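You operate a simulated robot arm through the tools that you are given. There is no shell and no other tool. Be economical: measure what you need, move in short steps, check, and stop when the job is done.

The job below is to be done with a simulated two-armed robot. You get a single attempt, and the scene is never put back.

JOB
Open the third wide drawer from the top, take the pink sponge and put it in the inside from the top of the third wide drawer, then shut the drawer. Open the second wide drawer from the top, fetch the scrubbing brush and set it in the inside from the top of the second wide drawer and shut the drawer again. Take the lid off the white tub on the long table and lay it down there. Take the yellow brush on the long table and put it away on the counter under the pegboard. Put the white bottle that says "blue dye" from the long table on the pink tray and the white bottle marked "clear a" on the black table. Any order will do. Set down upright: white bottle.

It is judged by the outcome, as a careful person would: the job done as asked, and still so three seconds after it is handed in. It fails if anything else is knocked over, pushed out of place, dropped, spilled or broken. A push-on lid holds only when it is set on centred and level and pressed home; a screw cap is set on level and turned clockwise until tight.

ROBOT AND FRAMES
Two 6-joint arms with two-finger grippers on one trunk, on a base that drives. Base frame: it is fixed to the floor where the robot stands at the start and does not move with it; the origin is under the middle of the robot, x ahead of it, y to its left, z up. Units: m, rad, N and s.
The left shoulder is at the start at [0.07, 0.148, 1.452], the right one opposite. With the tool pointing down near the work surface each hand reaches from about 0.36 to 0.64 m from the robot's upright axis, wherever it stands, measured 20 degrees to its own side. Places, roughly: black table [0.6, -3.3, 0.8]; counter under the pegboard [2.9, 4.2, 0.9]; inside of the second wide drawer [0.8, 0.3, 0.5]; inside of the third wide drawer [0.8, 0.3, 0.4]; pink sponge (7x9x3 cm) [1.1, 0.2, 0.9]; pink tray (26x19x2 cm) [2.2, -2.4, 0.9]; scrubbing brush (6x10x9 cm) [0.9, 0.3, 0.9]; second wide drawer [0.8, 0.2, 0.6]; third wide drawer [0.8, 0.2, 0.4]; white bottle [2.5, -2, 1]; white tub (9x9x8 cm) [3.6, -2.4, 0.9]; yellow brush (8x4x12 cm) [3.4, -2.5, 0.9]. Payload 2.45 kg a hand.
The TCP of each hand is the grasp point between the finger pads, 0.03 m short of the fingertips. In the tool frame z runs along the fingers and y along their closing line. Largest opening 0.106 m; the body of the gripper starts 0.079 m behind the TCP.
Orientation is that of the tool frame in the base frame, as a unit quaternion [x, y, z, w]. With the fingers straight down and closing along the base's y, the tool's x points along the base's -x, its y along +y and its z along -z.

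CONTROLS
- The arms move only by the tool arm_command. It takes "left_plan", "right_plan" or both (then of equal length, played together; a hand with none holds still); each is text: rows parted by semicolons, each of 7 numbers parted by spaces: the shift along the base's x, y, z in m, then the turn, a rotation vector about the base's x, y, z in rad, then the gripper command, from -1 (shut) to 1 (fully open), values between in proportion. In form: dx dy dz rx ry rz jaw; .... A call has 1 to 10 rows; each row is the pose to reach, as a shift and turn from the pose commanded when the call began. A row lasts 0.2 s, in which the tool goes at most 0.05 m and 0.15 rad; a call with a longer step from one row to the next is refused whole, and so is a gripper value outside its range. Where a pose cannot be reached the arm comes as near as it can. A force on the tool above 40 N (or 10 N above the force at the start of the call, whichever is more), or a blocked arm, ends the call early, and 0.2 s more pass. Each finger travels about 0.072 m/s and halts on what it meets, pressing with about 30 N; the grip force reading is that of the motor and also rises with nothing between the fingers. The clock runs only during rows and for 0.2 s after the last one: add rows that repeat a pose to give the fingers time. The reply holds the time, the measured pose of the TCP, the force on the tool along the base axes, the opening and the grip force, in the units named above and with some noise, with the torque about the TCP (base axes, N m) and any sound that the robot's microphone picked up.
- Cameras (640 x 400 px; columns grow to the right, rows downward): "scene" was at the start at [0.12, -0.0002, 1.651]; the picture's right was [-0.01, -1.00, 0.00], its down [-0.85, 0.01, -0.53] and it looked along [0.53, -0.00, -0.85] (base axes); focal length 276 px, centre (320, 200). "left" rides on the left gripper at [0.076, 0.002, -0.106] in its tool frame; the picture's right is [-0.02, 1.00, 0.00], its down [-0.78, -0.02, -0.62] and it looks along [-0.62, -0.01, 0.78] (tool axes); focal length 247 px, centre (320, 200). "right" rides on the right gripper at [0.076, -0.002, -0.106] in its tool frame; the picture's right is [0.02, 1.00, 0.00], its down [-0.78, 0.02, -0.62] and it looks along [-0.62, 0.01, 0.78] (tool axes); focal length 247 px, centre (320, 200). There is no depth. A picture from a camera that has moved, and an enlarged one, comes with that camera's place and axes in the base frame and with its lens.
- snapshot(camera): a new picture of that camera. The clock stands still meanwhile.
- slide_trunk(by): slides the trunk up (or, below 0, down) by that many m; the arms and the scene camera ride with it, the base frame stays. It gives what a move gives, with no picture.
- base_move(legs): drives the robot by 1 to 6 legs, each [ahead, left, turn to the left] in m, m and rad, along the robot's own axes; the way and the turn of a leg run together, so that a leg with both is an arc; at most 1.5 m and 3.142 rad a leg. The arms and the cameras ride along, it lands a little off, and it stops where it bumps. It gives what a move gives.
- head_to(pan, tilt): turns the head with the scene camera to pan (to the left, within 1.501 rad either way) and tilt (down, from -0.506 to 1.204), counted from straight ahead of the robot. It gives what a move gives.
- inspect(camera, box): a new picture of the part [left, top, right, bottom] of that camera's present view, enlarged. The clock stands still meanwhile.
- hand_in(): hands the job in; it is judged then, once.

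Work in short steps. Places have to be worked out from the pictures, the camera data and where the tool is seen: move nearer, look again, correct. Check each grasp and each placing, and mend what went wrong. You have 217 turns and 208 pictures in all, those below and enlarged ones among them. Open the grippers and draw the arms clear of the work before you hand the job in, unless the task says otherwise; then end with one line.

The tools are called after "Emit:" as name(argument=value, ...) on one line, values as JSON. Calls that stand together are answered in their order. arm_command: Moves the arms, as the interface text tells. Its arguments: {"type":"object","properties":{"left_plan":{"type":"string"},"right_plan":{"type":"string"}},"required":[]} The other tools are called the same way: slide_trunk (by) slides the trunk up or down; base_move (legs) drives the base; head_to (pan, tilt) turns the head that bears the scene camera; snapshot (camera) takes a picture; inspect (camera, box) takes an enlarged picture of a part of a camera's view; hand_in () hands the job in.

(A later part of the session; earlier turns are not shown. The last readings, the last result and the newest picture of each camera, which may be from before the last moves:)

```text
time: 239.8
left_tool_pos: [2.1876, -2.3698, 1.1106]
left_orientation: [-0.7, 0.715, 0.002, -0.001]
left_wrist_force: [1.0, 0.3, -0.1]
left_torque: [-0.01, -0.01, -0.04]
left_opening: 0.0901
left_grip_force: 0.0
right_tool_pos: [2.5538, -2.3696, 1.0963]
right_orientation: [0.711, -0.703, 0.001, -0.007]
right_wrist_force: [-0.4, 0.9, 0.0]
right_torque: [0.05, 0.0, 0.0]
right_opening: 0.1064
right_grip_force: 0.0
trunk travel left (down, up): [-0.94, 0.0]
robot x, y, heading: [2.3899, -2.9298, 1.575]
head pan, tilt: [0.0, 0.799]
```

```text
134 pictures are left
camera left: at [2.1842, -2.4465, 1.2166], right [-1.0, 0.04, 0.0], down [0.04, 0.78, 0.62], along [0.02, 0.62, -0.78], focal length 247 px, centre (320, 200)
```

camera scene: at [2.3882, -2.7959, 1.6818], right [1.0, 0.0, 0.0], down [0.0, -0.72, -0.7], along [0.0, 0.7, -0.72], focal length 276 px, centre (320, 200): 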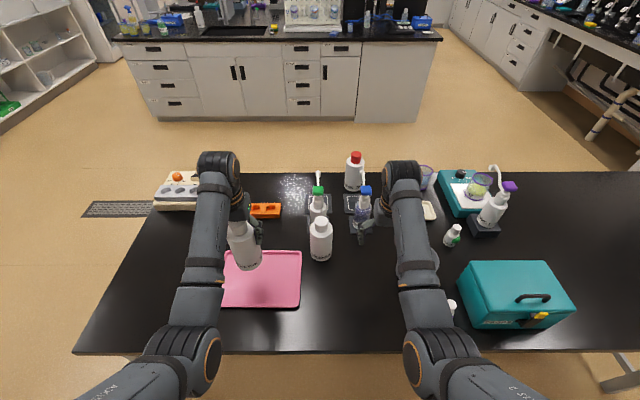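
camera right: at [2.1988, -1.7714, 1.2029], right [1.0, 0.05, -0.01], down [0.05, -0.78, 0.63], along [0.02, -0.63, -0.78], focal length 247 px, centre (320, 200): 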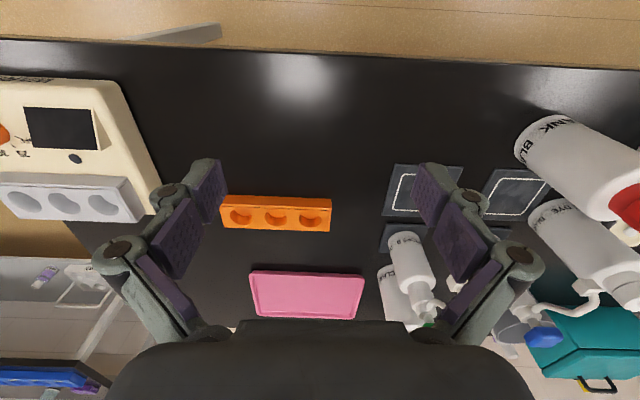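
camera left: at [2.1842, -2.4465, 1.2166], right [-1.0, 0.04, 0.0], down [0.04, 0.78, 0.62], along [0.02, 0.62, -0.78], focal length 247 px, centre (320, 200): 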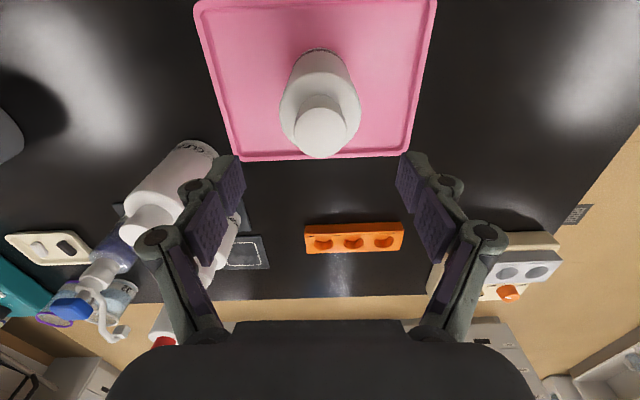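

BLUE DYE stands upright on the tray. Next the tub and brush at the east end: I back off, strafe east and look.

Emit:
base_move(legs=[[-0.24, 0, 0], [0, -1.05, 0]])

Emit:
head_to(pan=-0.1, tilt=0.7)

Emit:
snapshot(camera="scene")

Emit:
snapshot(camera="right")

```text
time: 246.5
left_tool_pos: [3.2256, -2.6116, 1.112]
left_orientation: [-0.695, 0.719, 0.002, 0.0]
left_wrist_force: [-0.1, 0.3, 0.3]
left_torque: [-0.02, -0.05, 0.02]
left_opening: 0.0902
left_grip_force: 0.0
right_tool_pos: [3.593, -2.6168, 1.0957]
right_orientation: [-0.706, 0.708, -0.001, 0.007]
right_wrist_force: [0.6, -0.2, -0.2]
right_torque: [-0.03, -0.04, 0.0]
right_opening: 0.106
right_grip_force: 0.1
trunk travel left (down, up): [-0.94, 0.0]
robot x, y, heading: [3.4198, -3.1733, 1.563]
head pan, tilt: [0.0, 0.799]
```

```text
time: 247.2
left_tool_pos: [3.2271, -2.612, 1.1106]
left_orientation: [-0.695, 0.719, 0.002, 0.0]
left_wrist_force: [-0.2, -0.4, 0.6]
left_torque: [0.01, 0.03, 0.0]
left_opening: 0.09
left_grip_force: 0.1
right_tool_pos: [3.5921, -2.6165, 1.0956]
right_orientation: [-0.706, 0.708, -0.001, 0.007]
right_wrist_force: [-0.6, -0.5, -0.4]
right_torque: [-0.04, 0.03, 0.0]
right_opening: 0.1058
right_grip_force: 0.2
trunk travel left (down, up): [-0.94, 0.0]
robot x, y, heading: [3.4216, -3.1751, 1.562]
head pan, tilt: [-0.099, 0.7]
```

```text
133 pictures are left
camera scene: at [3.4302, -3.0368, 1.69], right [0.99, -0.11, 0.0], down [-0.07, -0.64, -0.76], along [0.08, 0.76, -0.64], focal length 276 px, centre (320, 200)
```

scene: 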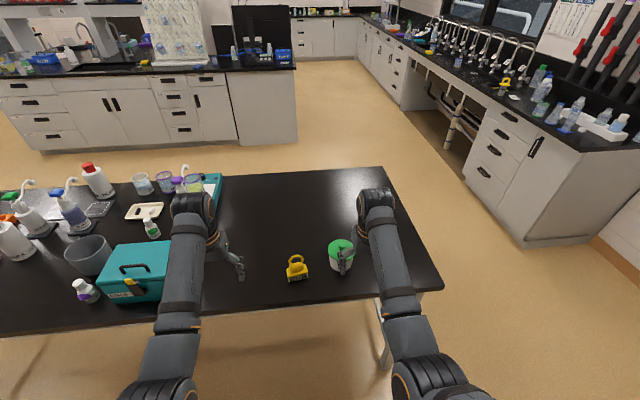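

```text
132 pictures are left
camera right: at [3.5925, -2.6946, 1.2029], right [-1.0, -0.02, -0.01], down [-0.02, 0.78, 0.63], along [0.0, 0.63, -0.78], focal length 247 px, centre (320, 200)
```

right: 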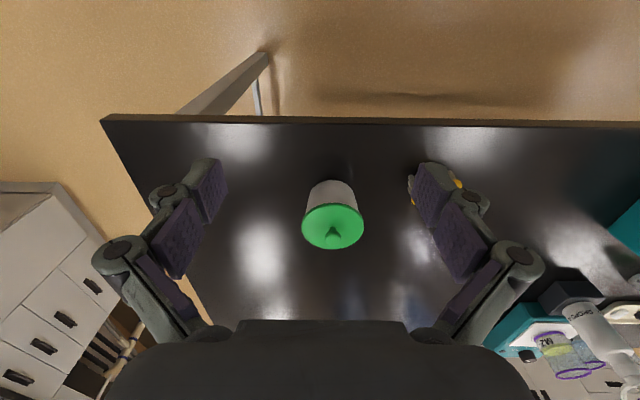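

I look closely at the tub's lid and the yellow brush.

Emit:
inspect(camera="scene", box=[270, 225, 370, 290])

Emit:
inspect(camera="right", box=[270, 150, 470, 275])

```text
6.15 times, centred on (320, 258) of scene
camera zoom: at [3.4302, -3.0368, 1.69], right [0.99, -0.11, 0.0], down [-0.07, -0.64, -0.76], along [0.08, 0.76, -0.64], focal length 1700 px, centre (320, -154)
```

zoom: 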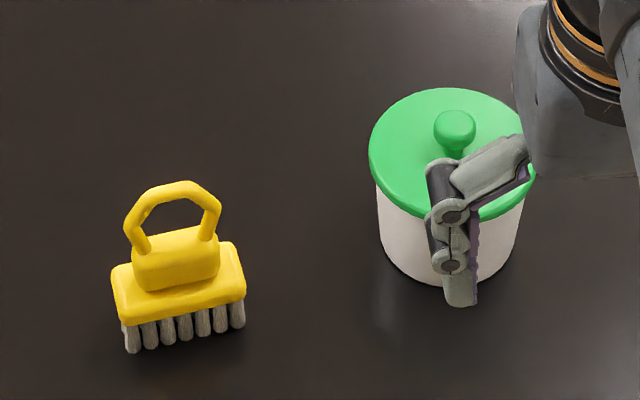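

```text
3.20 times, centred on (370, 212) of right
camera zoom: at [3.5925, -2.6946, 1.2029], right [-1.0, -0.02, -0.01], down [-0.02, 0.78, 0.63], along [0.0, 0.63, -0.78], focal length 790 px, centre (160, 160)
```

zoom: 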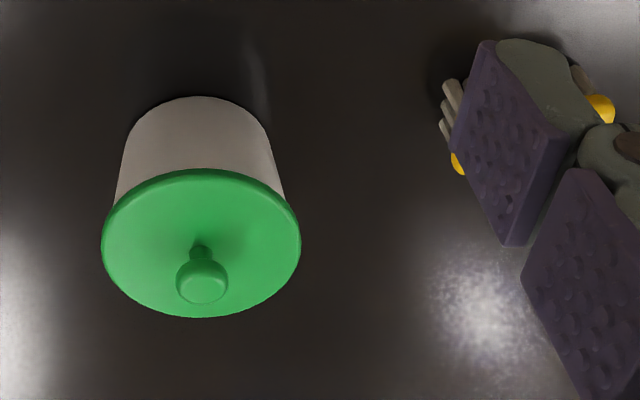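

The lid has a knob at ≈[3.571, -2.432, 0.96]. I drive forward and bring the right hand above it.

Emit:
base_move(legs=[[0.17, 0, 0]])

Emit:
arm_command(right_plan="-0.02 0.01 -0.03 0 0 0 0.3; -0.02 0.01 -0.06 0 0 0 0")

Emit:
snapshot(camera="right")

```text
time: 248.6
left_tool_pos: [3.2284, -2.4441, 1.1135]
left_orientation: [-0.694, 0.72, 0.003, 0.0]
left_wrist_force: [-0.4, -0.9, -0.1]
left_torque: [0.03, -0.03, 0.0]
left_opening: 0.0902
left_grip_force: 0.0
right_tool_pos: [3.5957, -2.4487, 1.0977]
right_orientation: [-0.705, 0.709, 0.001, 0.008]
right_wrist_force: [-0.3, -0.7, -0.6]
right_torque: [0.05, 0.02, -0.04]
right_opening: 0.1061
right_grip_force: 0.0
trunk travel left (down, up): [-0.94, 0.0]
robot x, y, heading: [3.4188, -3.0014, 1.561]
head pan, tilt: [-0.099, 0.7]
```

```text
time: 249.2
left_tool_pos: [3.2296, -2.4419, 1.1108]
left_orientation: [-0.694, 0.72, 0.002, 0.0]
left_wrist_force: [-0.3, -0.1, 0.0]
left_torque: [-0.01, 0.04, 0.01]
left_opening: 0.0903
left_grip_force: 0.0
right_tool_pos: [3.5731, -2.4358, 1.0372]
right_orientation: [-0.705, 0.709, 0.0, 0.008]
right_wrist_force: [0.3, 0.0, 0.1]
right_torque: [0.03, -0.03, 0.02]
right_opening: 0.0534
right_grip_force: 0.1
trunk travel left (down, up): [-0.94, 0.0]
robot x, y, heading: [3.4239, -3.0025, 1.565]
head pan, tilt: [-0.099, 0.7]
```

```text
129 pictures are left
camera right: at [3.5743, -2.5139, 1.1442], right [-1.0, -0.02, -0.01], down [-0.02, 0.78, 0.63], along [0.0, 0.63, -0.78], focal length 247 px, centre (320, 200)
```

right: 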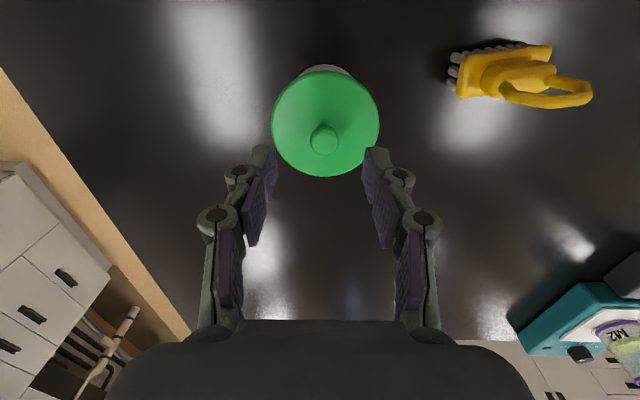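

I shift 1 cm and lower toward the knob.

Emit:
arm_command(right_plan="0 0.009 -0.02 0 0 0 0; 0 0.009 -0.035 0 0 0 0")

Emit:
inspect(camera="right", box=[220, 80, 420, 260])

Emit:
inspect(camera="scene", box=[300, 180, 420, 300])

```text
time: 249.8
left_tool_pos: [3.2283, -2.4416, 1.1111]
left_orientation: [-0.695, 0.719, 0.003, 0.0]
left_wrist_force: [0.4, -0.4, 0.6]
left_torque: [0.0, -0.02, -0.02]
left_opening: 0.0902
left_grip_force: 0.1
right_tool_pos: [3.5741, -2.4263, 1.0007]
right_orientation: [-0.706, 0.708, -0.002, 0.008]
right_wrist_force: [0.4, -0.7, -0.7]
right_torque: [-0.03, -0.03, -0.03]
right_opening: 0.0532
right_grip_force: 0.1
trunk travel left (down, up): [-0.94, 0.0]
robot x, y, heading: [3.4209, -3.006, 1.561]
head pan, tilt: [-0.099, 0.7]
```

```text
2.22 times, centred on (320, 170) of right
camera zoom: at [3.5738, -2.5046, 1.1083], right [-1.0, -0.02, -0.01], down [-0.02, 0.78, 0.63], along [0.0, 0.63, -0.78], focal length 549 px, centre (320, 267)
```

zoom: 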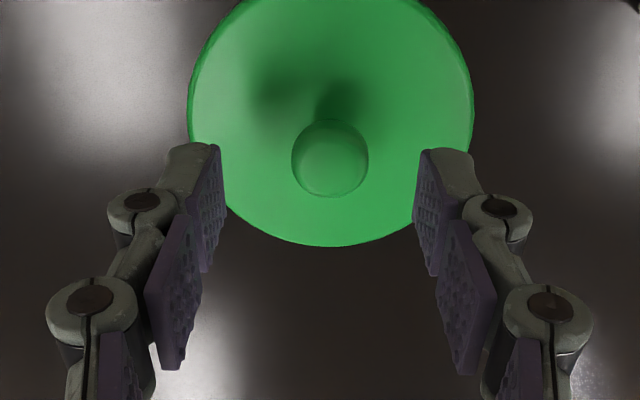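

```text
3.33 times, centred on (360, 240) of scene
camera zoom: at [3.432, -2.8661, 1.69], right [0.99, -0.11, 0.0], down [-0.07, -0.64, -0.76], along [0.08, 0.76, -0.64], focal length 921 px, centre (187, 67)
```

zoom: 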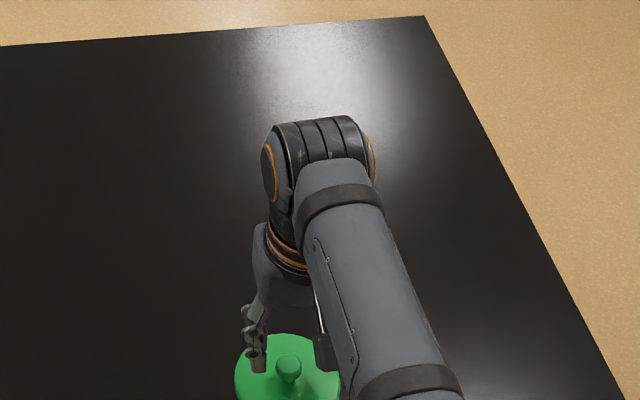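

Knob centre ≈0.958. I go down 2 cm and close gently on it.

Emit:
arm_command(right_plan="-0.002 0 -0.01 0 0 0 0; -0.002 0 -0.02 0 0 0 0; -0.002 0 -0.02 0 0 0 -0.5; -0.002 0 -0.02 0 0 0 -1; -0.002 0 -0.02 0 0 0 -1; -0.002 0 -0.02 0 0 0 -1")

Emit:
inspect(camera="right", box=[220, 80, 420, 260])

```text
time: 251.2
left_tool_pos: [3.2279, -2.4417, 1.1103]
left_orientation: [-0.694, 0.72, 0.002, 0.0]
left_wrist_force: [-0.9, -0.3, 1.2]
left_torque: [0.03, 0.0, -0.03]
left_opening: 0.09
left_grip_force: 0.1
right_tool_pos: [3.5725, -2.427, 0.9809]
right_orientation: [-0.706, 0.708, -0.001, 0.008]
right_wrist_force: [0.7, -0.7, -0.1]
right_torque: [0.0, -0.04, 0.01]
right_opening: 0.022
right_grip_force: 30.2
trunk travel left (down, up): [-0.94, 0.0]
robot x, y, heading: [3.4215, -3.0047, 1.564]
head pan, tilt: [-0.099, 0.7]
heard: snap
```

```text
2.22 times, centred on (320, 170) of right
camera zoom: at [3.5726, -2.5046, 1.0881], right [-1.0, -0.02, -0.01], down [-0.02, 0.78, 0.63], along [0.0, 0.63, -0.78], focal length 549 px, centre (320, 267)
```

zoom: 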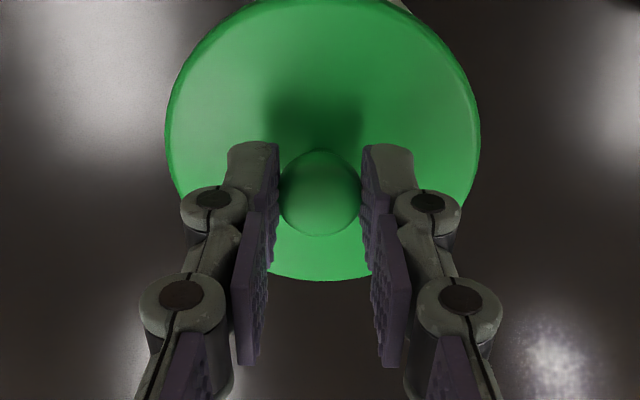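

A snap was heard (lid popped loose). Knob is gripped; I lift slowly and look whether the tub stays.

Emit:
arm_command(right_plan="0 0 0.01 0 0 0 -1; 0 0 0.02 0 0 0 -1; 0 0 0.03 0 0 0 -1; 0 0 0.045 0 0 0 -1")

Emit:
snapshot(camera="right")

Emit:
snapshot(camera="scene")

```text
time: 252.2
left_tool_pos: [3.2284, -2.4411, 1.1106]
left_orientation: [-0.695, 0.719, 0.003, 0.0]
left_wrist_force: [1.2, -0.4, -1.1]
left_torque: [-0.01, 0.0, 0.03]
left_opening: 0.0901
left_grip_force: 0.1
right_tool_pos: [3.5721, -2.4257, 1.0269]
right_orientation: [-0.706, 0.708, -0.001, 0.007]
right_wrist_force: [0.8, -0.6, 0.3]
right_torque: [0.01, 0.01, 0.0]
right_opening: 0.0223
right_grip_force: 30.0
trunk travel left (down, up): [-0.94, 0.0]
robot x, y, heading: [3.4236, -2.9987, 1.562]
head pan, tilt: [-0.099, 0.7]
```

```text
125 pictures are left
camera right: at [3.573, -2.5043, 1.133], right [-1.0, -0.02, -0.01], down [-0.02, 0.78, 0.63], along [0.0, 0.63, -0.78], focal length 247 px, centre (320, 200)
```

right: 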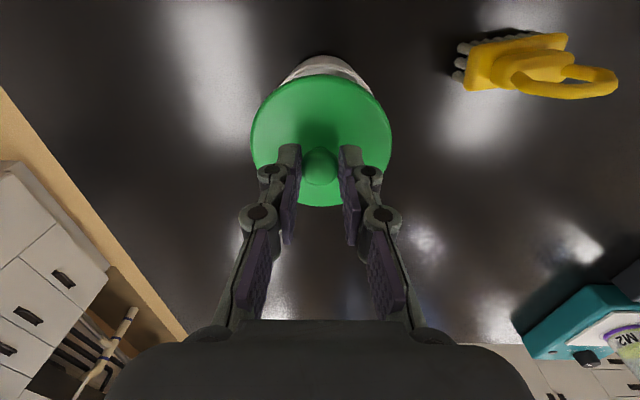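

```text
124 pictures are left
camera scene: at [3.4318, -2.866, 1.69], right [0.99, -0.11, 0.0], down [-0.07, -0.64, -0.76], along [0.08, 0.76, -0.64], focal length 276 px, centre (320, 200)
```

scene: 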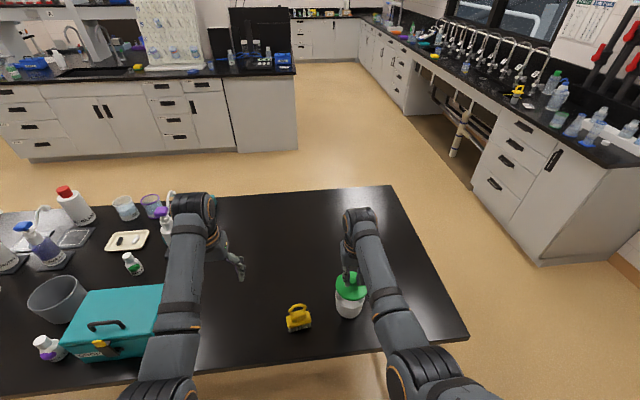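

The lid is off and the tub stays. I lift on, move it to ≈[3.71, -2.43], and lower it onto the table.

Emit:
arm_command(right_plan="0 0 0.03 0 0 0 -1; 0.045 0 0.04 0 0 0 -1; 0.09 0 0.04 0 0 0 -1; 0.135 0 0.04 0 0 0 -1; 0.135 0 0 0 0 0 -1; 0.135 0 -0.035 0 0 0 -1")

Emit:
snapshot(camera="right")

```text
time: 253.6
left_tool_pos: [3.2293, -2.4393, 1.1096]
left_orientation: [-0.694, 0.72, 0.002, -0.001]
left_wrist_force: [0.0, 0.4, 0.2]
left_torque: [0.01, 0.01, 0.02]
left_opening: 0.0904
left_grip_force: 0.1
right_tool_pos: [3.7063, -2.4266, 0.9903]
right_orientation: [-0.707, 0.708, -0.001, 0.008]
right_wrist_force: [-1.0, 0.1, -0.8]
right_torque: [0.0, 0.01, 0.01]
right_opening: 0.0219
right_grip_force: 30.2
trunk travel left (down, up): [-0.94, 0.0]
robot x, y, heading: [3.4192, -2.9985, 1.567]
head pan, tilt: [-0.099, 0.7]
```

```text
123 pictures are left
camera right: at [3.7074, -2.5051, 1.0965], right [-1.0, -0.02, -0.01], down [-0.02, 0.78, 0.63], along [0.0, 0.63, -0.78], focal length 247 px, centre (320, 200)
```

right: 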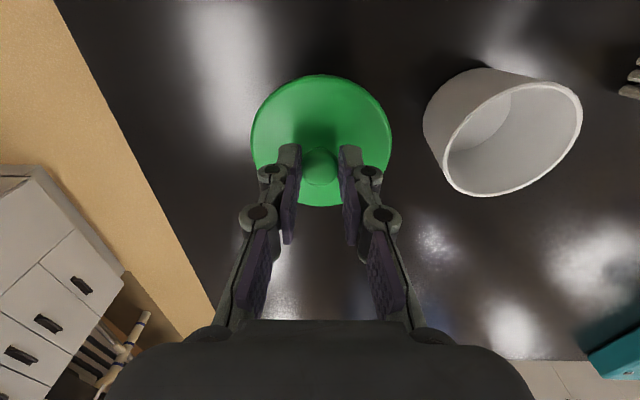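

Tub is open. I lower the lid to the table in small steps.

Emit:
arm_command(right_plan="0 0 -0.03 0 0 0 -1; 0 0 -0.045 0 0 0 -1; 0 0 -0.052 0 0 0 -1; 0 0 -0.057 0 0 0 -1; 0 0 -0.061 0 0 0 -1; 0 0 -0.065 0 0 0 -1; 0 0 -0.069 0 0 0 -1")

Emit:
snapshot(camera="right")

```text
time: 255.2
left_tool_pos: [3.2293, -2.4409, 1.1111]
left_orientation: [-0.694, 0.72, 0.001, -0.001]
left_wrist_force: [-0.4, 0.4, 0.2]
left_torque: [0.0, 0.01, 0.02]
left_opening: 0.09
left_grip_force: 0.1
right_tool_pos: [3.7085, -2.4262, 0.9193]
right_orientation: [-0.706, 0.708, 0.0, 0.008]
right_wrist_force: [0.0, 0.0, -0.8]
right_torque: [0.0, -0.05, -0.01]
right_opening: 0.0219
right_grip_force: 30.0
trunk travel left (down, up): [-0.94, 0.0]
robot x, y, heading: [3.4228, -3.0068, 1.563]
head pan, tilt: [-0.099, 0.7]
```

```text
122 pictures are left
camera right: at [3.7076, -2.5046, 1.0283], right [-1.0, -0.02, -0.01], down [-0.02, 0.78, 0.63], along [0.0, 0.63, -0.78], focal length 247 px, centre (320, 200)
```

right: 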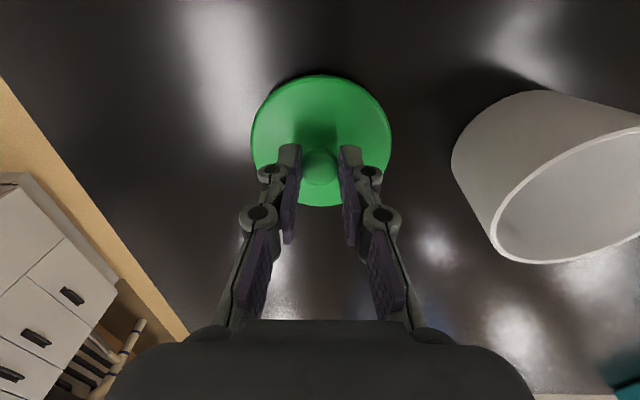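

No contact yet; continue.

Emit:
arm_command(right_plan="0 0 -0.004 0 0 0 -1; 0 0 -0.008 0 0 0 -1; 0 0 -0.012 0 0 0 -1; 0 0 -0.016 0 0 0 -1; 0 0 -0.02 0 0 0 -1; 0 0 -0.024 0 0 0 -1")

Emit:
snapshot(camera="right")

```text
time: 256.5
left_tool_pos: [3.2283, -2.4438, 1.1116]
left_orientation: [-0.694, 0.72, 0.003, 0.001]
left_wrist_force: [0.7, -0.5, -0.7]
left_torque: [-0.02, 0.04, -0.02]
left_opening: 0.09
left_grip_force: 0.1
right_tool_pos: [3.7083, -2.423, 0.9092]
right_orientation: [-0.706, 0.708, 0.004, 0.015]
right_wrist_force: [-2.3, -11.8, 29.3]
right_torque: [-0.72, -0.02, 0.0]
right_opening: 0.022
right_grip_force: 30.3
trunk travel left (down, up): [-0.94, 0.0]
robot x, y, heading: [3.426, -2.9977, 1.558]
head pan, tilt: [-0.099, 0.7]
stopped in row 6 (right hand): the force on the tool passed its limit at 45 N (the readings are from after the stop); the commanded pose is now the measured one
```

```text
121 pictures are left
camera right: at [3.7074, -2.5032, 1.0161], right [-1.0, -0.02, -0.02], down [-0.02, 0.77, 0.64], along [0.0, 0.64, -0.77], focal length 247 px, centre (320, 200)
```

right: 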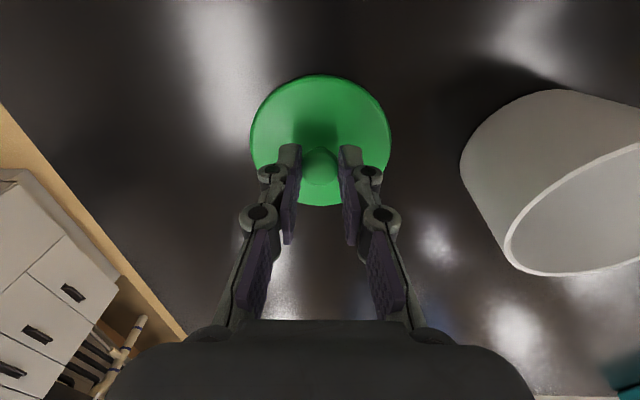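

Lid touches the table. I ease up 3 mm, open a bit, and lift away.

Emit:
arm_command(right_plan="0 0 0.003 0 0 0 -1; 0 0 0.003 0 0 0 -0.3; 0 0 0.003 0 0 0 0; 0 0 0.003 0 0 0 0; 0 0 0.04 0 0 0 0; 0 0 0.08 0 0 0 0; 0 0 0.13 0 0 0 0; 0 0 0.17 0 0 0 0")

Emit:
snapshot(camera="right")

```text
time: 258.3
left_tool_pos: [3.2293, -2.4408, 1.1116]
left_orientation: [-0.695, 0.719, 0.002, 0.0]
left_wrist_force: [0.2, 0.2, -0.6]
left_torque: [0.02, 0.02, -0.02]
left_opening: 0.09
left_grip_force: 0.1
right_tool_pos: [3.7105, -2.4235, 1.0753]
right_orientation: [-0.706, 0.708, 0.002, 0.011]
right_wrist_force: [1.2, -0.3, 0.1]
right_torque: [0.0, 0.02, 0.02]
right_opening: 0.053
right_grip_force: 0.1
trunk travel left (down, up): [-0.94, 0.0]
robot x, y, heading: [3.423, -3.0019, 1.564]
head pan, tilt: [-0.099, 0.7]
```

```text
120 pictures are left
camera right: at [3.7099, -2.5023, 1.1824], right [-1.0, -0.02, -0.02], down [-0.02, 0.77, 0.64], along [0.0, 0.64, -0.77], focal length 247 px, centre (320, 200)
```

right: 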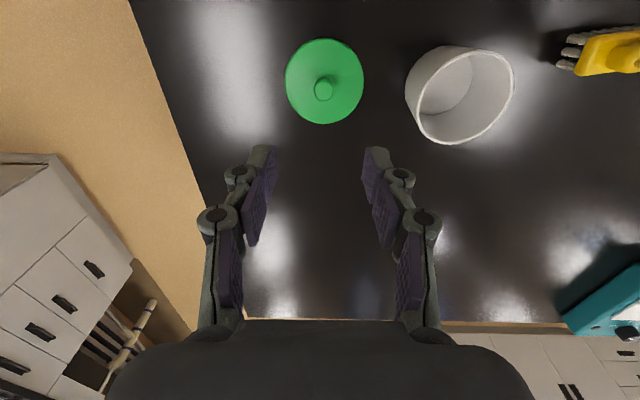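

Lid lies on the table. Next the yellow brush: I move right so the left hand is above it.

Emit:
base_move(legs=[[-0.035, -0.18, 0]])

Emit:
snapshot(camera="left")

```text
time: 259.8
left_tool_pos: [3.4024, -2.477, 1.111]
left_orientation: [-0.695, 0.719, 0.001, 0.002]
left_wrist_force: [-0.9, 0.3, -0.2]
left_torque: [-0.01, 0.0, -0.01]
left_opening: 0.0901
left_grip_force: 0.0
right_tool_pos: [3.8843, -2.4594, 1.0755]
right_orientation: [-0.706, 0.708, 0.0, 0.013]
right_wrist_force: [0.4, 0.8, -0.7]
right_torque: [-0.01, -0.01, 0.0]
right_opening: 0.0529
right_grip_force: 0.0
trunk travel left (down, up): [-0.94, 0.0]
robot x, y, heading: [3.5997, -3.0354, 1.566]
head pan, tilt: [-0.099, 0.7]
```

```text
119 pictures are left
camera left: at [3.3974, -2.554, 1.2152], right [-1.0, 0.06, 0.0], down [0.04, 0.78, 0.62], along [0.04, 0.62, -0.78], focal length 247 px, centre (320, 200)
```

left: 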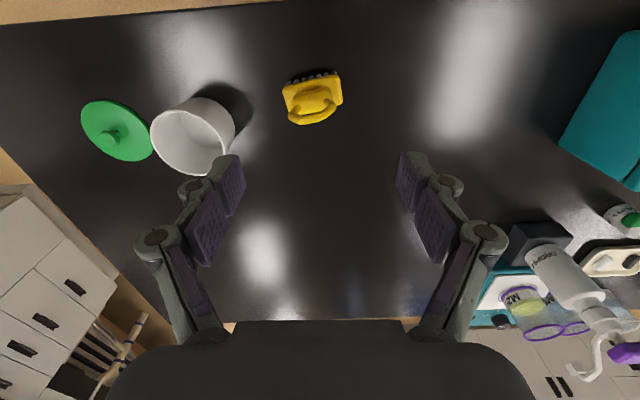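

Brush at ≈[3.412, -2.473] with yaw ≈0.24. I rotate the left hand and lower partway.

Emit:
arm_command(left_plan="0.005 0.002 -0.02 0 0 0.14 0.7; 0.01 0.004 -0.06 0 0 0.27 0.7; 0.01 0.004 -0.1 0 0 0.27 0.7")

Emit:
snapshot(camera="left")

```text
time: 260.6
left_tool_pos: [3.4147, -2.4712, 1.0114]
left_orientation: [0.785, -0.62, -0.001, 0.0]
left_wrist_force: [-0.5, -0.4, 0.3]
left_torque: [-0.02, 0.01, -0.01]
left_opening: 0.0902
left_grip_force: 0.1
right_tool_pos: [3.888, -2.4599, 1.0751]
right_orientation: [-0.706, 0.708, 0.002, 0.012]
right_wrist_force: [0.2, 0.6, 0.1]
right_torque: [-0.01, -0.01, 0.02]
right_opening: 0.0531
right_grip_force: 0.0
trunk travel left (down, up): [-0.94, 0.0]
robot x, y, heading: [3.6009, -3.0369, 1.564]
head pan, tilt: [-0.099, 0.7]
```

```text
118 pictures are left
camera left: at [3.431, -2.5468, 1.1174], right [-0.98, -0.21, 0.0], down [-0.16, 0.76, 0.62], along [-0.14, 0.61, -0.78], focal length 247 px, centre (320, 200)
```

left: 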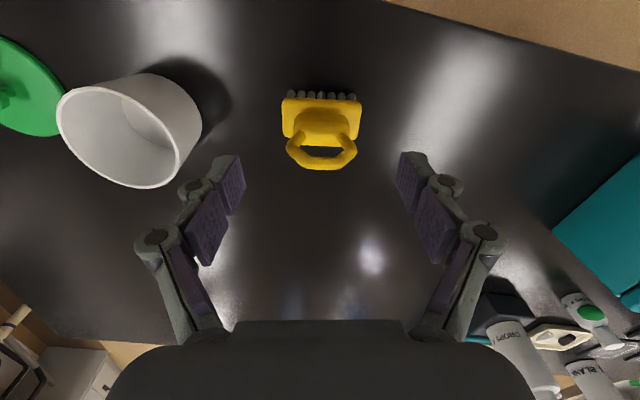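

Aligned well. Lower to z≈0.957 and close.

Emit:
arm_command(left_plan="0 0 -0.03 0 0 0 0.6; 0 0 -0.054 0 0 0 0.5; 0 0 -0.054 0 0 0 0; 0 0 -0.054 0 0 0 -0.6; 0 0 -0.054 0 0 0 -1; 0 0 -0.054 0 0 0 -1; 0 0 -0.054 0 0 0 -1")

Emit:
arm_command(left_plan="0 0 0.04 0 0 0 -1; 0 0 0.09 0 0 0 -1; 0 0 0.13 0 0 0 -1; 0 0 0.15 0 0 0 -1")

Emit:
snapshot(camera="left")

```text
time: 262.2
left_tool_pos: [3.4145, -2.4721, 0.9574]
left_orientation: [0.785, -0.62, -0.001, 0.0]
left_wrist_force: [0.4, 0.1, 0.6]
left_torque: [-0.01, 0.03, 0.02]
left_opening: 0.0525
left_grip_force: 29.5
right_tool_pos: [3.8863, -2.4602, 1.0754]
right_orientation: [-0.706, 0.708, 0.002, 0.012]
right_wrist_force: [0.6, 0.6, -0.8]
right_torque: [0.01, 0.07, 0.0]
right_opening: 0.0532
right_grip_force: 0.0
trunk travel left (down, up): [-0.94, 0.0]
robot x, y, heading: [3.5993, -3.0371, 1.567]
head pan, tilt: [-0.099, 0.7]
```

```text
time: 263.2
left_tool_pos: [3.4171, -2.475, 1.1076]
left_orientation: [0.785, -0.62, -0.002, 0.001]
left_wrist_force: [0.2, 0.0, 0.0]
left_torque: [-0.02, -0.01, 0.02]
left_opening: 0.0527
left_grip_force: 29.3
right_tool_pos: [3.8866, -2.4597, 1.0761]
right_orientation: [-0.706, 0.708, 0.002, 0.012]
right_wrist_force: [0.6, -0.1, 0.0]
right_torque: [0.0, 0.0, -0.03]
right_opening: 0.0529
right_grip_force: 0.1
trunk travel left (down, up): [-0.94, 0.0]
robot x, y, heading: [3.5961, -3.038, 1.566]
head pan, tilt: [-0.099, 0.7]
```

```text
117 pictures are left
camera left: at [3.4322, -2.549, 1.2126], right [-0.98, -0.21, 0.0], down [-0.16, 0.77, 0.62], along [-0.13, 0.61, -0.78], focal length 247 px, centre (320, 200)
```

left: 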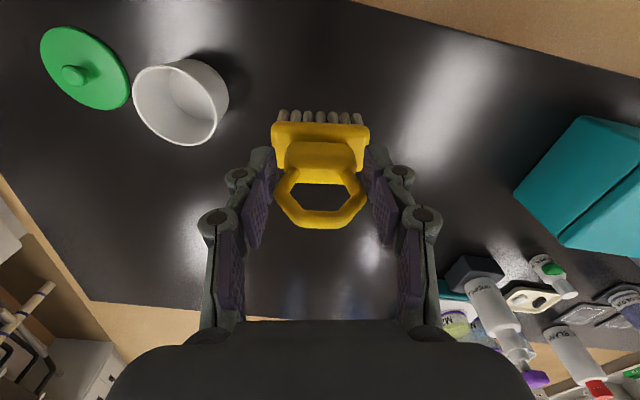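

Yellow brush is held. I draw the right hand in and up, back off, and strafe west to CLEAR A.

Emit:
arm_command(right_plan="-0.04 -0.01 0.01 0 0 0 0.5; -0.08 -0.02 0.02 0 0 0 0.75; -0.11 -0.02 0.03 0 0 0 0.75")

Emit:
base_move(legs=[[-0.12, 0, 0], [0, 1.37, 0.01]])

Emit:
head_to(pan=-0.1, tilt=0.8)

Emit:
snapshot(camera="right")

Emit:
snapshot(camera="scene")

```text
time: 264.0
left_tool_pos: [3.4145, -2.4735, 1.1068]
left_orientation: [0.785, -0.62, -0.002, 0.001]
left_wrist_force: [-0.3, 0.3, -1.3]
left_torque: [0.0, 0.01, -0.02]
left_opening: 0.0527
left_grip_force: 30.6
right_tool_pos: [3.7766, -2.4811, 1.1058]
right_orientation: [-0.706, 0.708, 0.001, 0.013]
right_wrist_force: [-0.3, -0.2, 0.0]
right_torque: [-0.03, -0.03, 0.01]
right_opening: 0.0926
right_grip_force: 0.1
trunk travel left (down, up): [-0.94, 0.0]
robot x, y, heading: [3.5984, -3.0406, 1.559]
head pan, tilt: [-0.099, 0.7]
```

```text
time: 271.6
left_tool_pos: [2.0685, -2.5777, 1.1061]
left_orientation: [0.784, -0.621, -0.002, 0.001]
left_wrist_force: [-0.3, 0.0, -1.1]
left_torque: [-0.01, 0.01, -0.01]
left_opening: 0.0523
left_grip_force: 30.0
right_tool_pos: [2.4274, -2.5852, 1.1055]
right_orientation: [-0.704, 0.71, 0.001, 0.012]
right_wrist_force: [0.8, -0.5, 0.1]
right_torque: [-0.03, 0.0, 0.0]
right_opening: 0.0927
right_grip_force: 0.0
trunk travel left (down, up): [-0.94, 0.0]
robot x, y, heading: [2.2485, -3.1405, 1.556]
head pan, tilt: [-0.099, 0.7]
```

```text
time: 272.3
left_tool_pos: [2.0677, -2.5786, 1.1061]
left_orientation: [0.784, -0.62, -0.002, 0.001]
left_wrist_force: [0.8, -0.2, -0.9]
left_torque: [-0.01, 0.01, 0.03]
left_opening: 0.0527
left_grip_force: 29.9
right_tool_pos: [2.4279, -2.5857, 1.1056]
right_orientation: [-0.705, 0.709, 0.002, 0.012]
right_wrist_force: [-0.8, -0.7, -0.5]
right_torque: [-0.01, -0.02, 0.02]
right_opening: 0.0926
right_grip_force: 0.0
trunk travel left (down, up): [-0.94, 0.0]
robot x, y, heading: [2.2479, -3.1402, 1.557]
head pan, tilt: [-0.099, 0.799]
```

```text
116 pictures are left
camera right: at [2.4274, -2.6645, 1.2125], right [-1.0, -0.01, -0.01], down [-0.02, 0.77, 0.64], along [0.0, 0.64, -0.77], focal length 247 px, centre (320, 200)
```

right: 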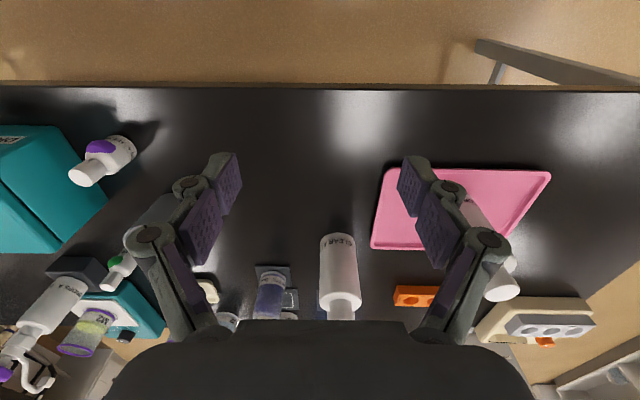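

```text
115 pictures are left
camera scene: at [2.2575, -3.0113, 1.6818], right [0.99, -0.11, 0.0], down [-0.08, -0.71, -0.7], along [0.08, 0.69, -0.72], focal length 276 px, centre (320, 200)
```

scene: 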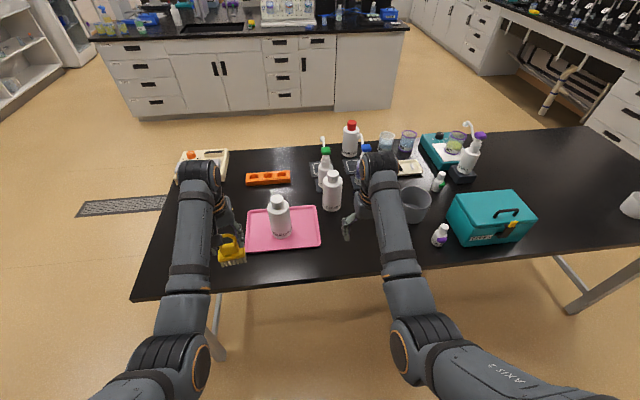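

CLEAR A ≈[2.391, -2.24]. I drive forward and left slightly, to bring the right hand above it.

Emit:
base_move(legs=[[0.0, 0.035, 0.01], [0.31, 0, 0]])

Emit:
snapshot(camera="right")

```text
time: 274.8
left_tool_pos: [2.0276, -2.2684, 1.1081]
left_orientation: [0.787, -0.617, -0.002, 0.001]
left_wrist_force: [0.1, -1.0, -0.7]
left_torque: [-0.01, 0.03, -0.03]
left_opening: 0.0527
left_grip_force: 29.9
right_tool_pos: [2.3895, -2.2742, 1.1075]
right_orientation: [0.707, -0.707, -0.002, -0.012]
right_wrist_force: [-0.1, -0.1, 0.3]
right_torque: [0.05, -0.04, 0.02]
right_opening: 0.0929
right_grip_force: 0.0
trunk travel left (down, up): [-0.94, 0.0]
robot x, y, heading: [2.2143, -2.8291, 1.565]
head pan, tilt: [-0.099, 0.799]
```

```text
114 pictures are left
camera right: at [2.3893, -2.353, 1.2135], right [-1.0, -0.02, -0.02], down [-0.03, 0.77, 0.64], along [0.0, 0.64, -0.77], focal length 247 px, centre (320, 200)
```

right: 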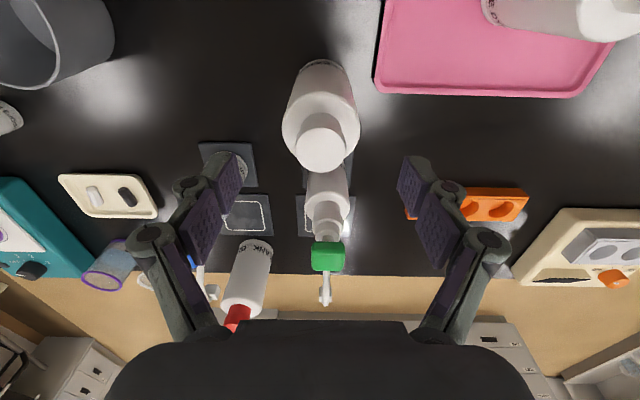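

Cap is centred; about 1.8 cm farther. I shift and descend in two stages.

Emit:
arm_command(right_plan="0 0.018 -0.02 0 0 0 0.75; 0 0.018 -0.05 0 0 0 0.75; 0 0.018 -0.075 0 0 0 0.75")

Emit:
snapshot(camera="right")

```text
time: 275.6
left_tool_pos: [2.0287, -2.2663, 1.1062]
left_orientation: [0.786, -0.618, -0.001, 0.002]
left_wrist_force: [0.8, 0.3, -0.7]
left_torque: [0.01, 0.02, 0.03]
left_opening: 0.0527
left_grip_force: 29.8
right_tool_pos: [2.3892, -2.2531, 1.0298]
right_orientation: [0.707, -0.707, -0.002, -0.011]
right_wrist_force: [0.4, 0.3, -0.6]
right_torque: [0.01, -0.01, 0.01]
right_opening: 0.0926
right_grip_force: 0.0
trunk travel left (down, up): [-0.94, 0.0]
robot x, y, heading: [2.2142, -2.833, 1.567]
head pan, tilt: [-0.099, 0.799]
```

```text
113 pictures are left
camera right: at [2.3904, -2.3327, 1.1366], right [-1.0, -0.02, -0.01], down [-0.03, 0.77, 0.64], along [0.0, 0.64, -0.77], focal length 247 px, centre (320, 200)
```

right: 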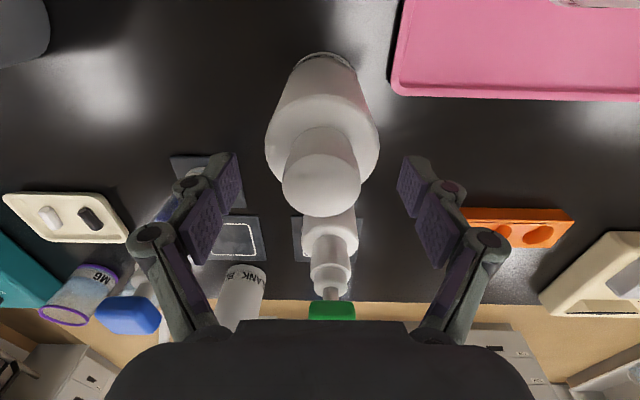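

Centred. I descend to z≈0.975 and grip, then lift.

Emit:
arm_command(right_plan="0 0.001 -0.03 0 0 0 0.75; 0 0.001 -0.055 0 0 0 0.75; 0 0.001 -0.055 0 0 0 0; 0 0.001 -0.055 0 0 0 -0.6; 0 0.001 -0.055 0 0 0 -1; 0 0.001 -0.055 0 0 0 -1; 0 0.001 -0.055 0 0 0 -1")

Emit:
arm_command(right_plan="0 0 0.03 0 0 0 -1; 0 0 0.07 0 0 0 -1; 0 0 0.11 0 0 0 -1; 0 0 0.14 0 0 0 -1")

Emit:
snapshot(camera="right")

```text
time: 277.2
left_tool_pos: [2.0286, -2.2677, 1.1073]
left_orientation: [0.786, -0.618, -0.001, 0.001]
left_wrist_force: [0.2, -0.9, -0.7]
left_torque: [-0.04, -0.04, 0.0]
left_opening: 0.0525
left_grip_force: 29.9
right_tool_pos: [2.3894, -2.2528, 0.9746]
right_orientation: [0.708, -0.707, -0.002, -0.011]
right_wrist_force: [-0.7, 1.2, 0.4]
right_torque: [0.12, 0.17, -0.05]
right_opening: 0.0734
right_grip_force: 30.0
trunk travel left (down, up): [-0.94, 0.0]
robot x, y, heading: [2.2107, -2.8326, 1.567]
head pan, tilt: [-0.099, 0.799]
```

```text
time: 278.2
left_tool_pos: [2.0287, -2.2664, 1.1074]
left_orientation: [0.786, -0.618, -0.002, 0.001]
left_wrist_force: [-0.4, 0.3, -0.2]
left_torque: [0.0, 0.0, 0.01]
left_opening: 0.0528
left_grip_force: 29.8
right_tool_pos: [2.3888, -2.2521, 1.1166]
right_orientation: [0.708, -0.706, -0.002, -0.011]
right_wrist_force: [-0.9, 0.6, -3.8]
right_torque: [0.01, 0.03, -0.01]
right_opening: 0.0732
right_grip_force: 30.0
trunk travel left (down, up): [-0.94, 0.0]
robot x, y, heading: [2.2128, -2.8292, 1.563]
head pan, tilt: [-0.099, 0.799]
```

```text
112 pictures are left
camera right: at [2.3878, -2.3313, 1.2224], right [-1.0, -0.02, -0.02], down [-0.03, 0.77, 0.63], along [0.0, 0.64, -0.77], focal length 247 px, centre (320, 200)
```

right: 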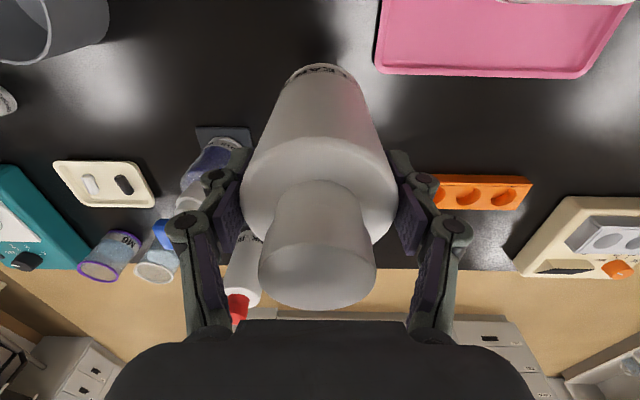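

CLEAR A is held. I retreat the way I came, around the south-west corner, then turn to face the black table.

Emit:
base_move(legs=[[-0.26, 0, 0], [0, 0.45, 0], [0.24, 0.28, 0], [0.37, 0.24, 0], [0.6, 0.45, 0]])

Emit:
base_move(legs=[[0, 0, 1.571], [0, 0, 1.571]])

Emit:
head_to(pan=0, tilt=0.55)

Emit:
snapshot(camera="scene")

```text
time: 290.3
left_tool_pos: [0.6024, -1.3133, 1.1069]
left_orientation: [0.787, -0.616, -0.002, 0.0]
left_wrist_force: [0.4, 0.8, 0.0]
left_torque: [0.0, -0.04, -0.02]
left_opening: 0.0523
left_grip_force: 30.2
right_tool_pos: [0.9614, -1.2987, 1.1165]
right_orientation: [0.709, -0.705, -0.001, -0.012]
right_wrist_force: [0.3, 0.5, -3.4]
right_torque: [0.03, 0.0, -0.05]
right_opening: 0.073
right_grip_force: 30.2
trunk travel left (down, up): [-0.94, 0.0]
robot x, y, heading: [0.7867, -1.8756, 1.571]
head pan, tilt: [-0.099, 0.799]
```

```text
time: 298.4
left_tool_pos: [0.9741, -2.4391, 1.1064]
left_orientation: [0.616, 0.788, 0.0, 0.001]
left_wrist_force: [0.1, -0.1, 0.0]
left_torque: [-0.02, 0.0, 0.04]
left_opening: 0.0
left_grip_force: 28.6
right_tool_pos: [0.6163, -2.4558, 1.1163]
right_orientation: [0.705, 0.709, -0.01, 0.001]
right_wrist_force: [-0.3, 0.7, -5.5]
right_torque: [0.0, 0.0, -0.02]
right_opening: 0.0734
right_grip_force: 30.0
trunk travel left (down, up): [-0.94, 0.0]
robot x, y, heading: [0.7885, -1.8775, -1.567]
head pan, tilt: [-0.099, 0.799]
```

```text
time: 299.1
left_tool_pos: [0.9751, -2.4391, 1.1059]
left_orientation: [0.616, 0.788, 0.0, 0.002]
left_wrist_force: [-0.5, -0.5, 0.1]
left_torque: [-0.04, 0.0, 0.0]
left_opening: 0.0
left_grip_force: 28.5
right_tool_pos: [0.6169, -2.4559, 1.1153]
right_orientation: [0.705, 0.709, -0.011, 0.001]
right_wrist_force: [-0.1, -0.4, -4.0]
right_torque: [-0.01, -0.01, 0.03]
right_opening: 0.0729
right_grip_force: 30.1
trunk travel left (down, up): [-0.94, 0.0]
robot x, y, heading: [0.7857, -1.8772, -1.567]
head pan, tilt: [0.0, 0.55]
```

```text
111 pictures are left
camera scene: at [0.7884, -2.0166, 1.703], right [-1.0, 0.0, 0.0], down [0.0, 0.52, -0.85], along [0.0, -0.85, -0.52], focal length 276 px, centre (320, 200)
```

scene: 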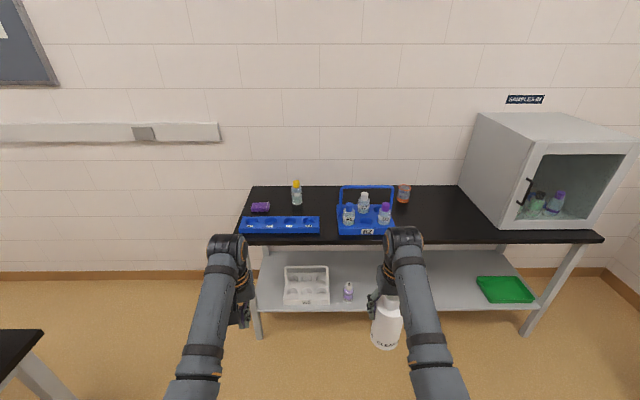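

The left gripper reads 0 – the yellow brush slipped out during the turn. I look for it on the floor before moving on.

Emit:
head_to(pan=-1.0, tilt=0.9)

Emit:
snapshot(camera="scene")

Emit:
head_to(pan=-1.5, tilt=0.6)

Emit:
snapshot(camera="scene")

```text
time: 300.4
left_tool_pos: [0.9749, -2.4387, 1.1059]
left_orientation: [0.616, 0.788, 0.001, 0.002]
left_wrist_force: [0.6, -0.4, 0.2]
left_torque: [-0.04, -0.01, 0.03]
left_opening: 0.0
left_grip_force: 29.0
right_tool_pos: [0.6166, -2.455, 1.1159]
right_orientation: [0.706, 0.709, -0.011, 0.001]
right_wrist_force: [0.3, -0.3, -3.3]
right_torque: [0.04, 0.01, 0.0]
right_opening: 0.0733
right_grip_force: 30.2
trunk travel left (down, up): [-0.94, 0.0]
robot x, y, heading: [0.7895, -1.8766, -1.573]
head pan, tilt: [-1.0, 0.901]
```

```text
110 pictures are left
camera scene: at [0.7248, -1.9677, 1.6738], right [-0.54, 0.84, 0.0], down [0.66, 0.42, -0.62], along [-0.52, -0.34, -0.78], focal length 276 px, centre (320, 200)
```

scene: 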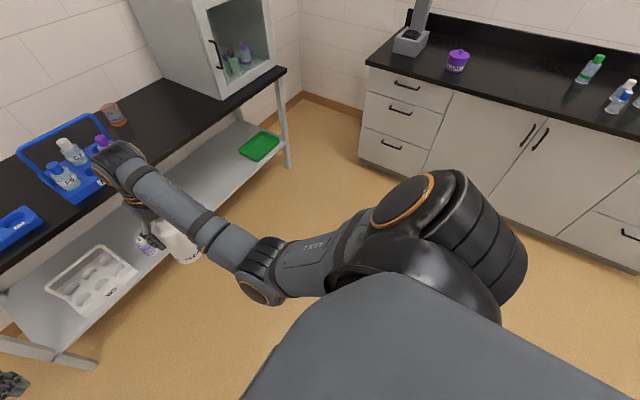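

```text
time: 301.4
left_tool_pos: [0.975, -2.4397, 1.1069]
left_orientation: [0.616, 0.788, 0.0, 0.002]
left_wrist_force: [-0.6, 0.0, 0.0]
left_torque: [0.01, 0.0, -0.01]
left_opening: 0.0001
left_grip_force: 28.1
right_tool_pos: [0.6157, -2.4543, 1.115]
right_orientation: [0.705, 0.709, -0.011, 0.001]
right_wrist_force: [0.4, -0.3, -3.6]
right_torque: [-0.02, -0.02, 0.03]
right_opening: 0.0731
right_grip_force: 29.5
trunk travel left (down, up): [-0.94, 0.0]
robot x, y, heading: [0.7867, -1.8763, -1.572]
head pan, tilt: [-1.499, 0.6]
```

```text
109 pictures are left
camera scene: at [0.7002, -1.9332, 1.6985], right [-0.07, 1.0, 0.0], down [0.56, 0.04, -0.82], along [-0.82, -0.06, -0.57], focal length 276 px, centre (320, 200)
```

scene: 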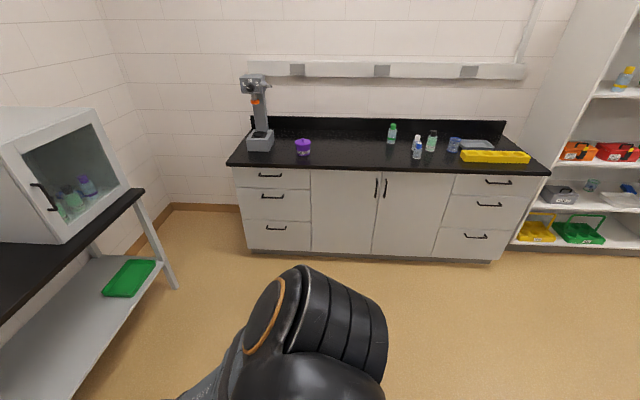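

Not to the west; I look toward the east/behind side and use the left hand camera.

Emit:
head_to(pan=0.7, tilt=0.9)

Emit:
snapshot(camera="scene")

Emit:
head_to(pan=1.5, tilt=0.7)

Emit:
snapshot(camera="scene")

Emit:
snapshot(camera="left")

```text
time: 303.4
left_tool_pos: [0.9736, -2.4382, 1.1061]
left_orientation: [0.616, 0.788, 0.001, 0.002]
left_wrist_force: [-0.5, -0.8, 0.7]
left_torque: [0.02, 0.01, -0.03]
left_opening: 0.0002
left_grip_force: 28.4
right_tool_pos: [0.6153, -2.4544, 1.1161]
right_orientation: [0.705, 0.709, -0.011, 0.001]
right_wrist_force: [-0.5, -0.2, -4.3]
right_torque: [0.0, 0.01, 0.01]
right_opening: 0.073
right_grip_force: 29.9
trunk travel left (down, up): [-0.94, 0.0]
robot x, y, heading: [0.7877, -1.8794, -1.573]
head pan, tilt: [0.7, 0.901]
```

```text
108 pictures are left
camera scene: at [0.8369, -1.9846, 1.6738], right [-0.77, -0.64, 0.0], down [-0.5, 0.6, -0.62], along [0.4, -0.47, -0.78], focal length 276 px, centre (320, 200)
```

scene: 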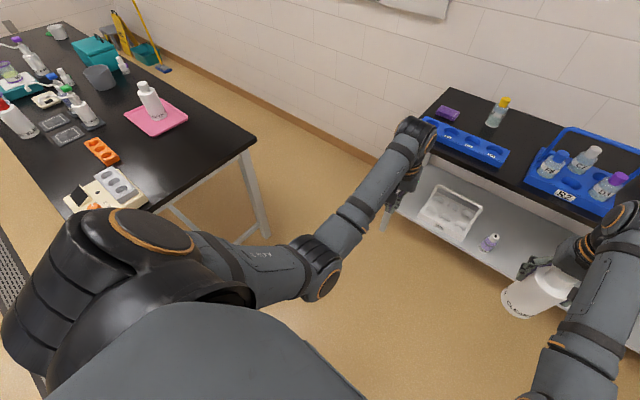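

```text
time: 304.6
left_tool_pos: [0.9744, -2.4386, 1.1064]
left_orientation: [0.615, 0.788, 0.001, 0.002]
left_wrist_force: [-0.6, 0.3, 0.4]
left_torque: [-0.01, -0.03, -0.05]
left_opening: 0.0001
left_grip_force: 28.3
right_tool_pos: [0.6166, -2.455, 1.1163]
right_orientation: [0.705, 0.709, -0.011, 0.001]
right_wrist_force: [-0.1, 1.0, -4.1]
right_torque: [0.02, 0.0, -0.03]
right_opening: 0.0732
right_grip_force: 30.3
trunk travel left (down, up): [-0.94, 0.0]
robot x, y, heading: [0.785, -1.8757, -1.568]
head pan, tilt: [1.499, 0.7]
```

```text
107 pictures are left
camera scene: at [0.873, -1.933, 1.69], right [-0.07, -1.0, 0.0], down [-0.64, 0.05, -0.76], along [0.76, -0.05, -0.64], focal length 276 px, centre (320, 200)
```

scene: 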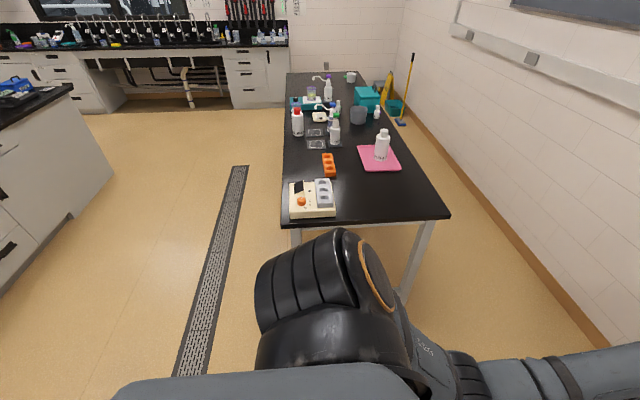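

```text
106 pictures are left
camera left: at [0.9571, -2.3643, 1.2122], right [0.98, 0.22, 0.0], down [0.17, -0.76, 0.62], along [0.14, -0.61, -0.78], focal length 247 px, centre (320, 200)
```

left: 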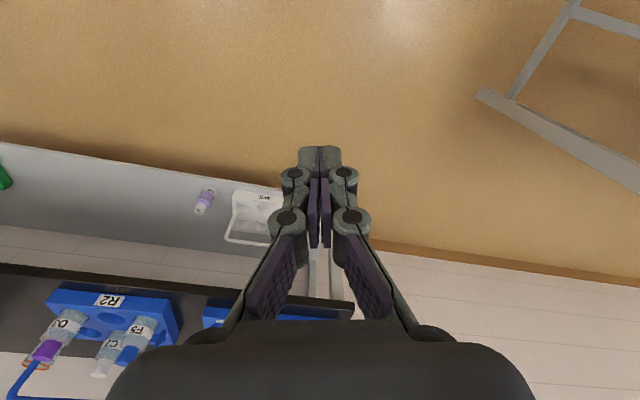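

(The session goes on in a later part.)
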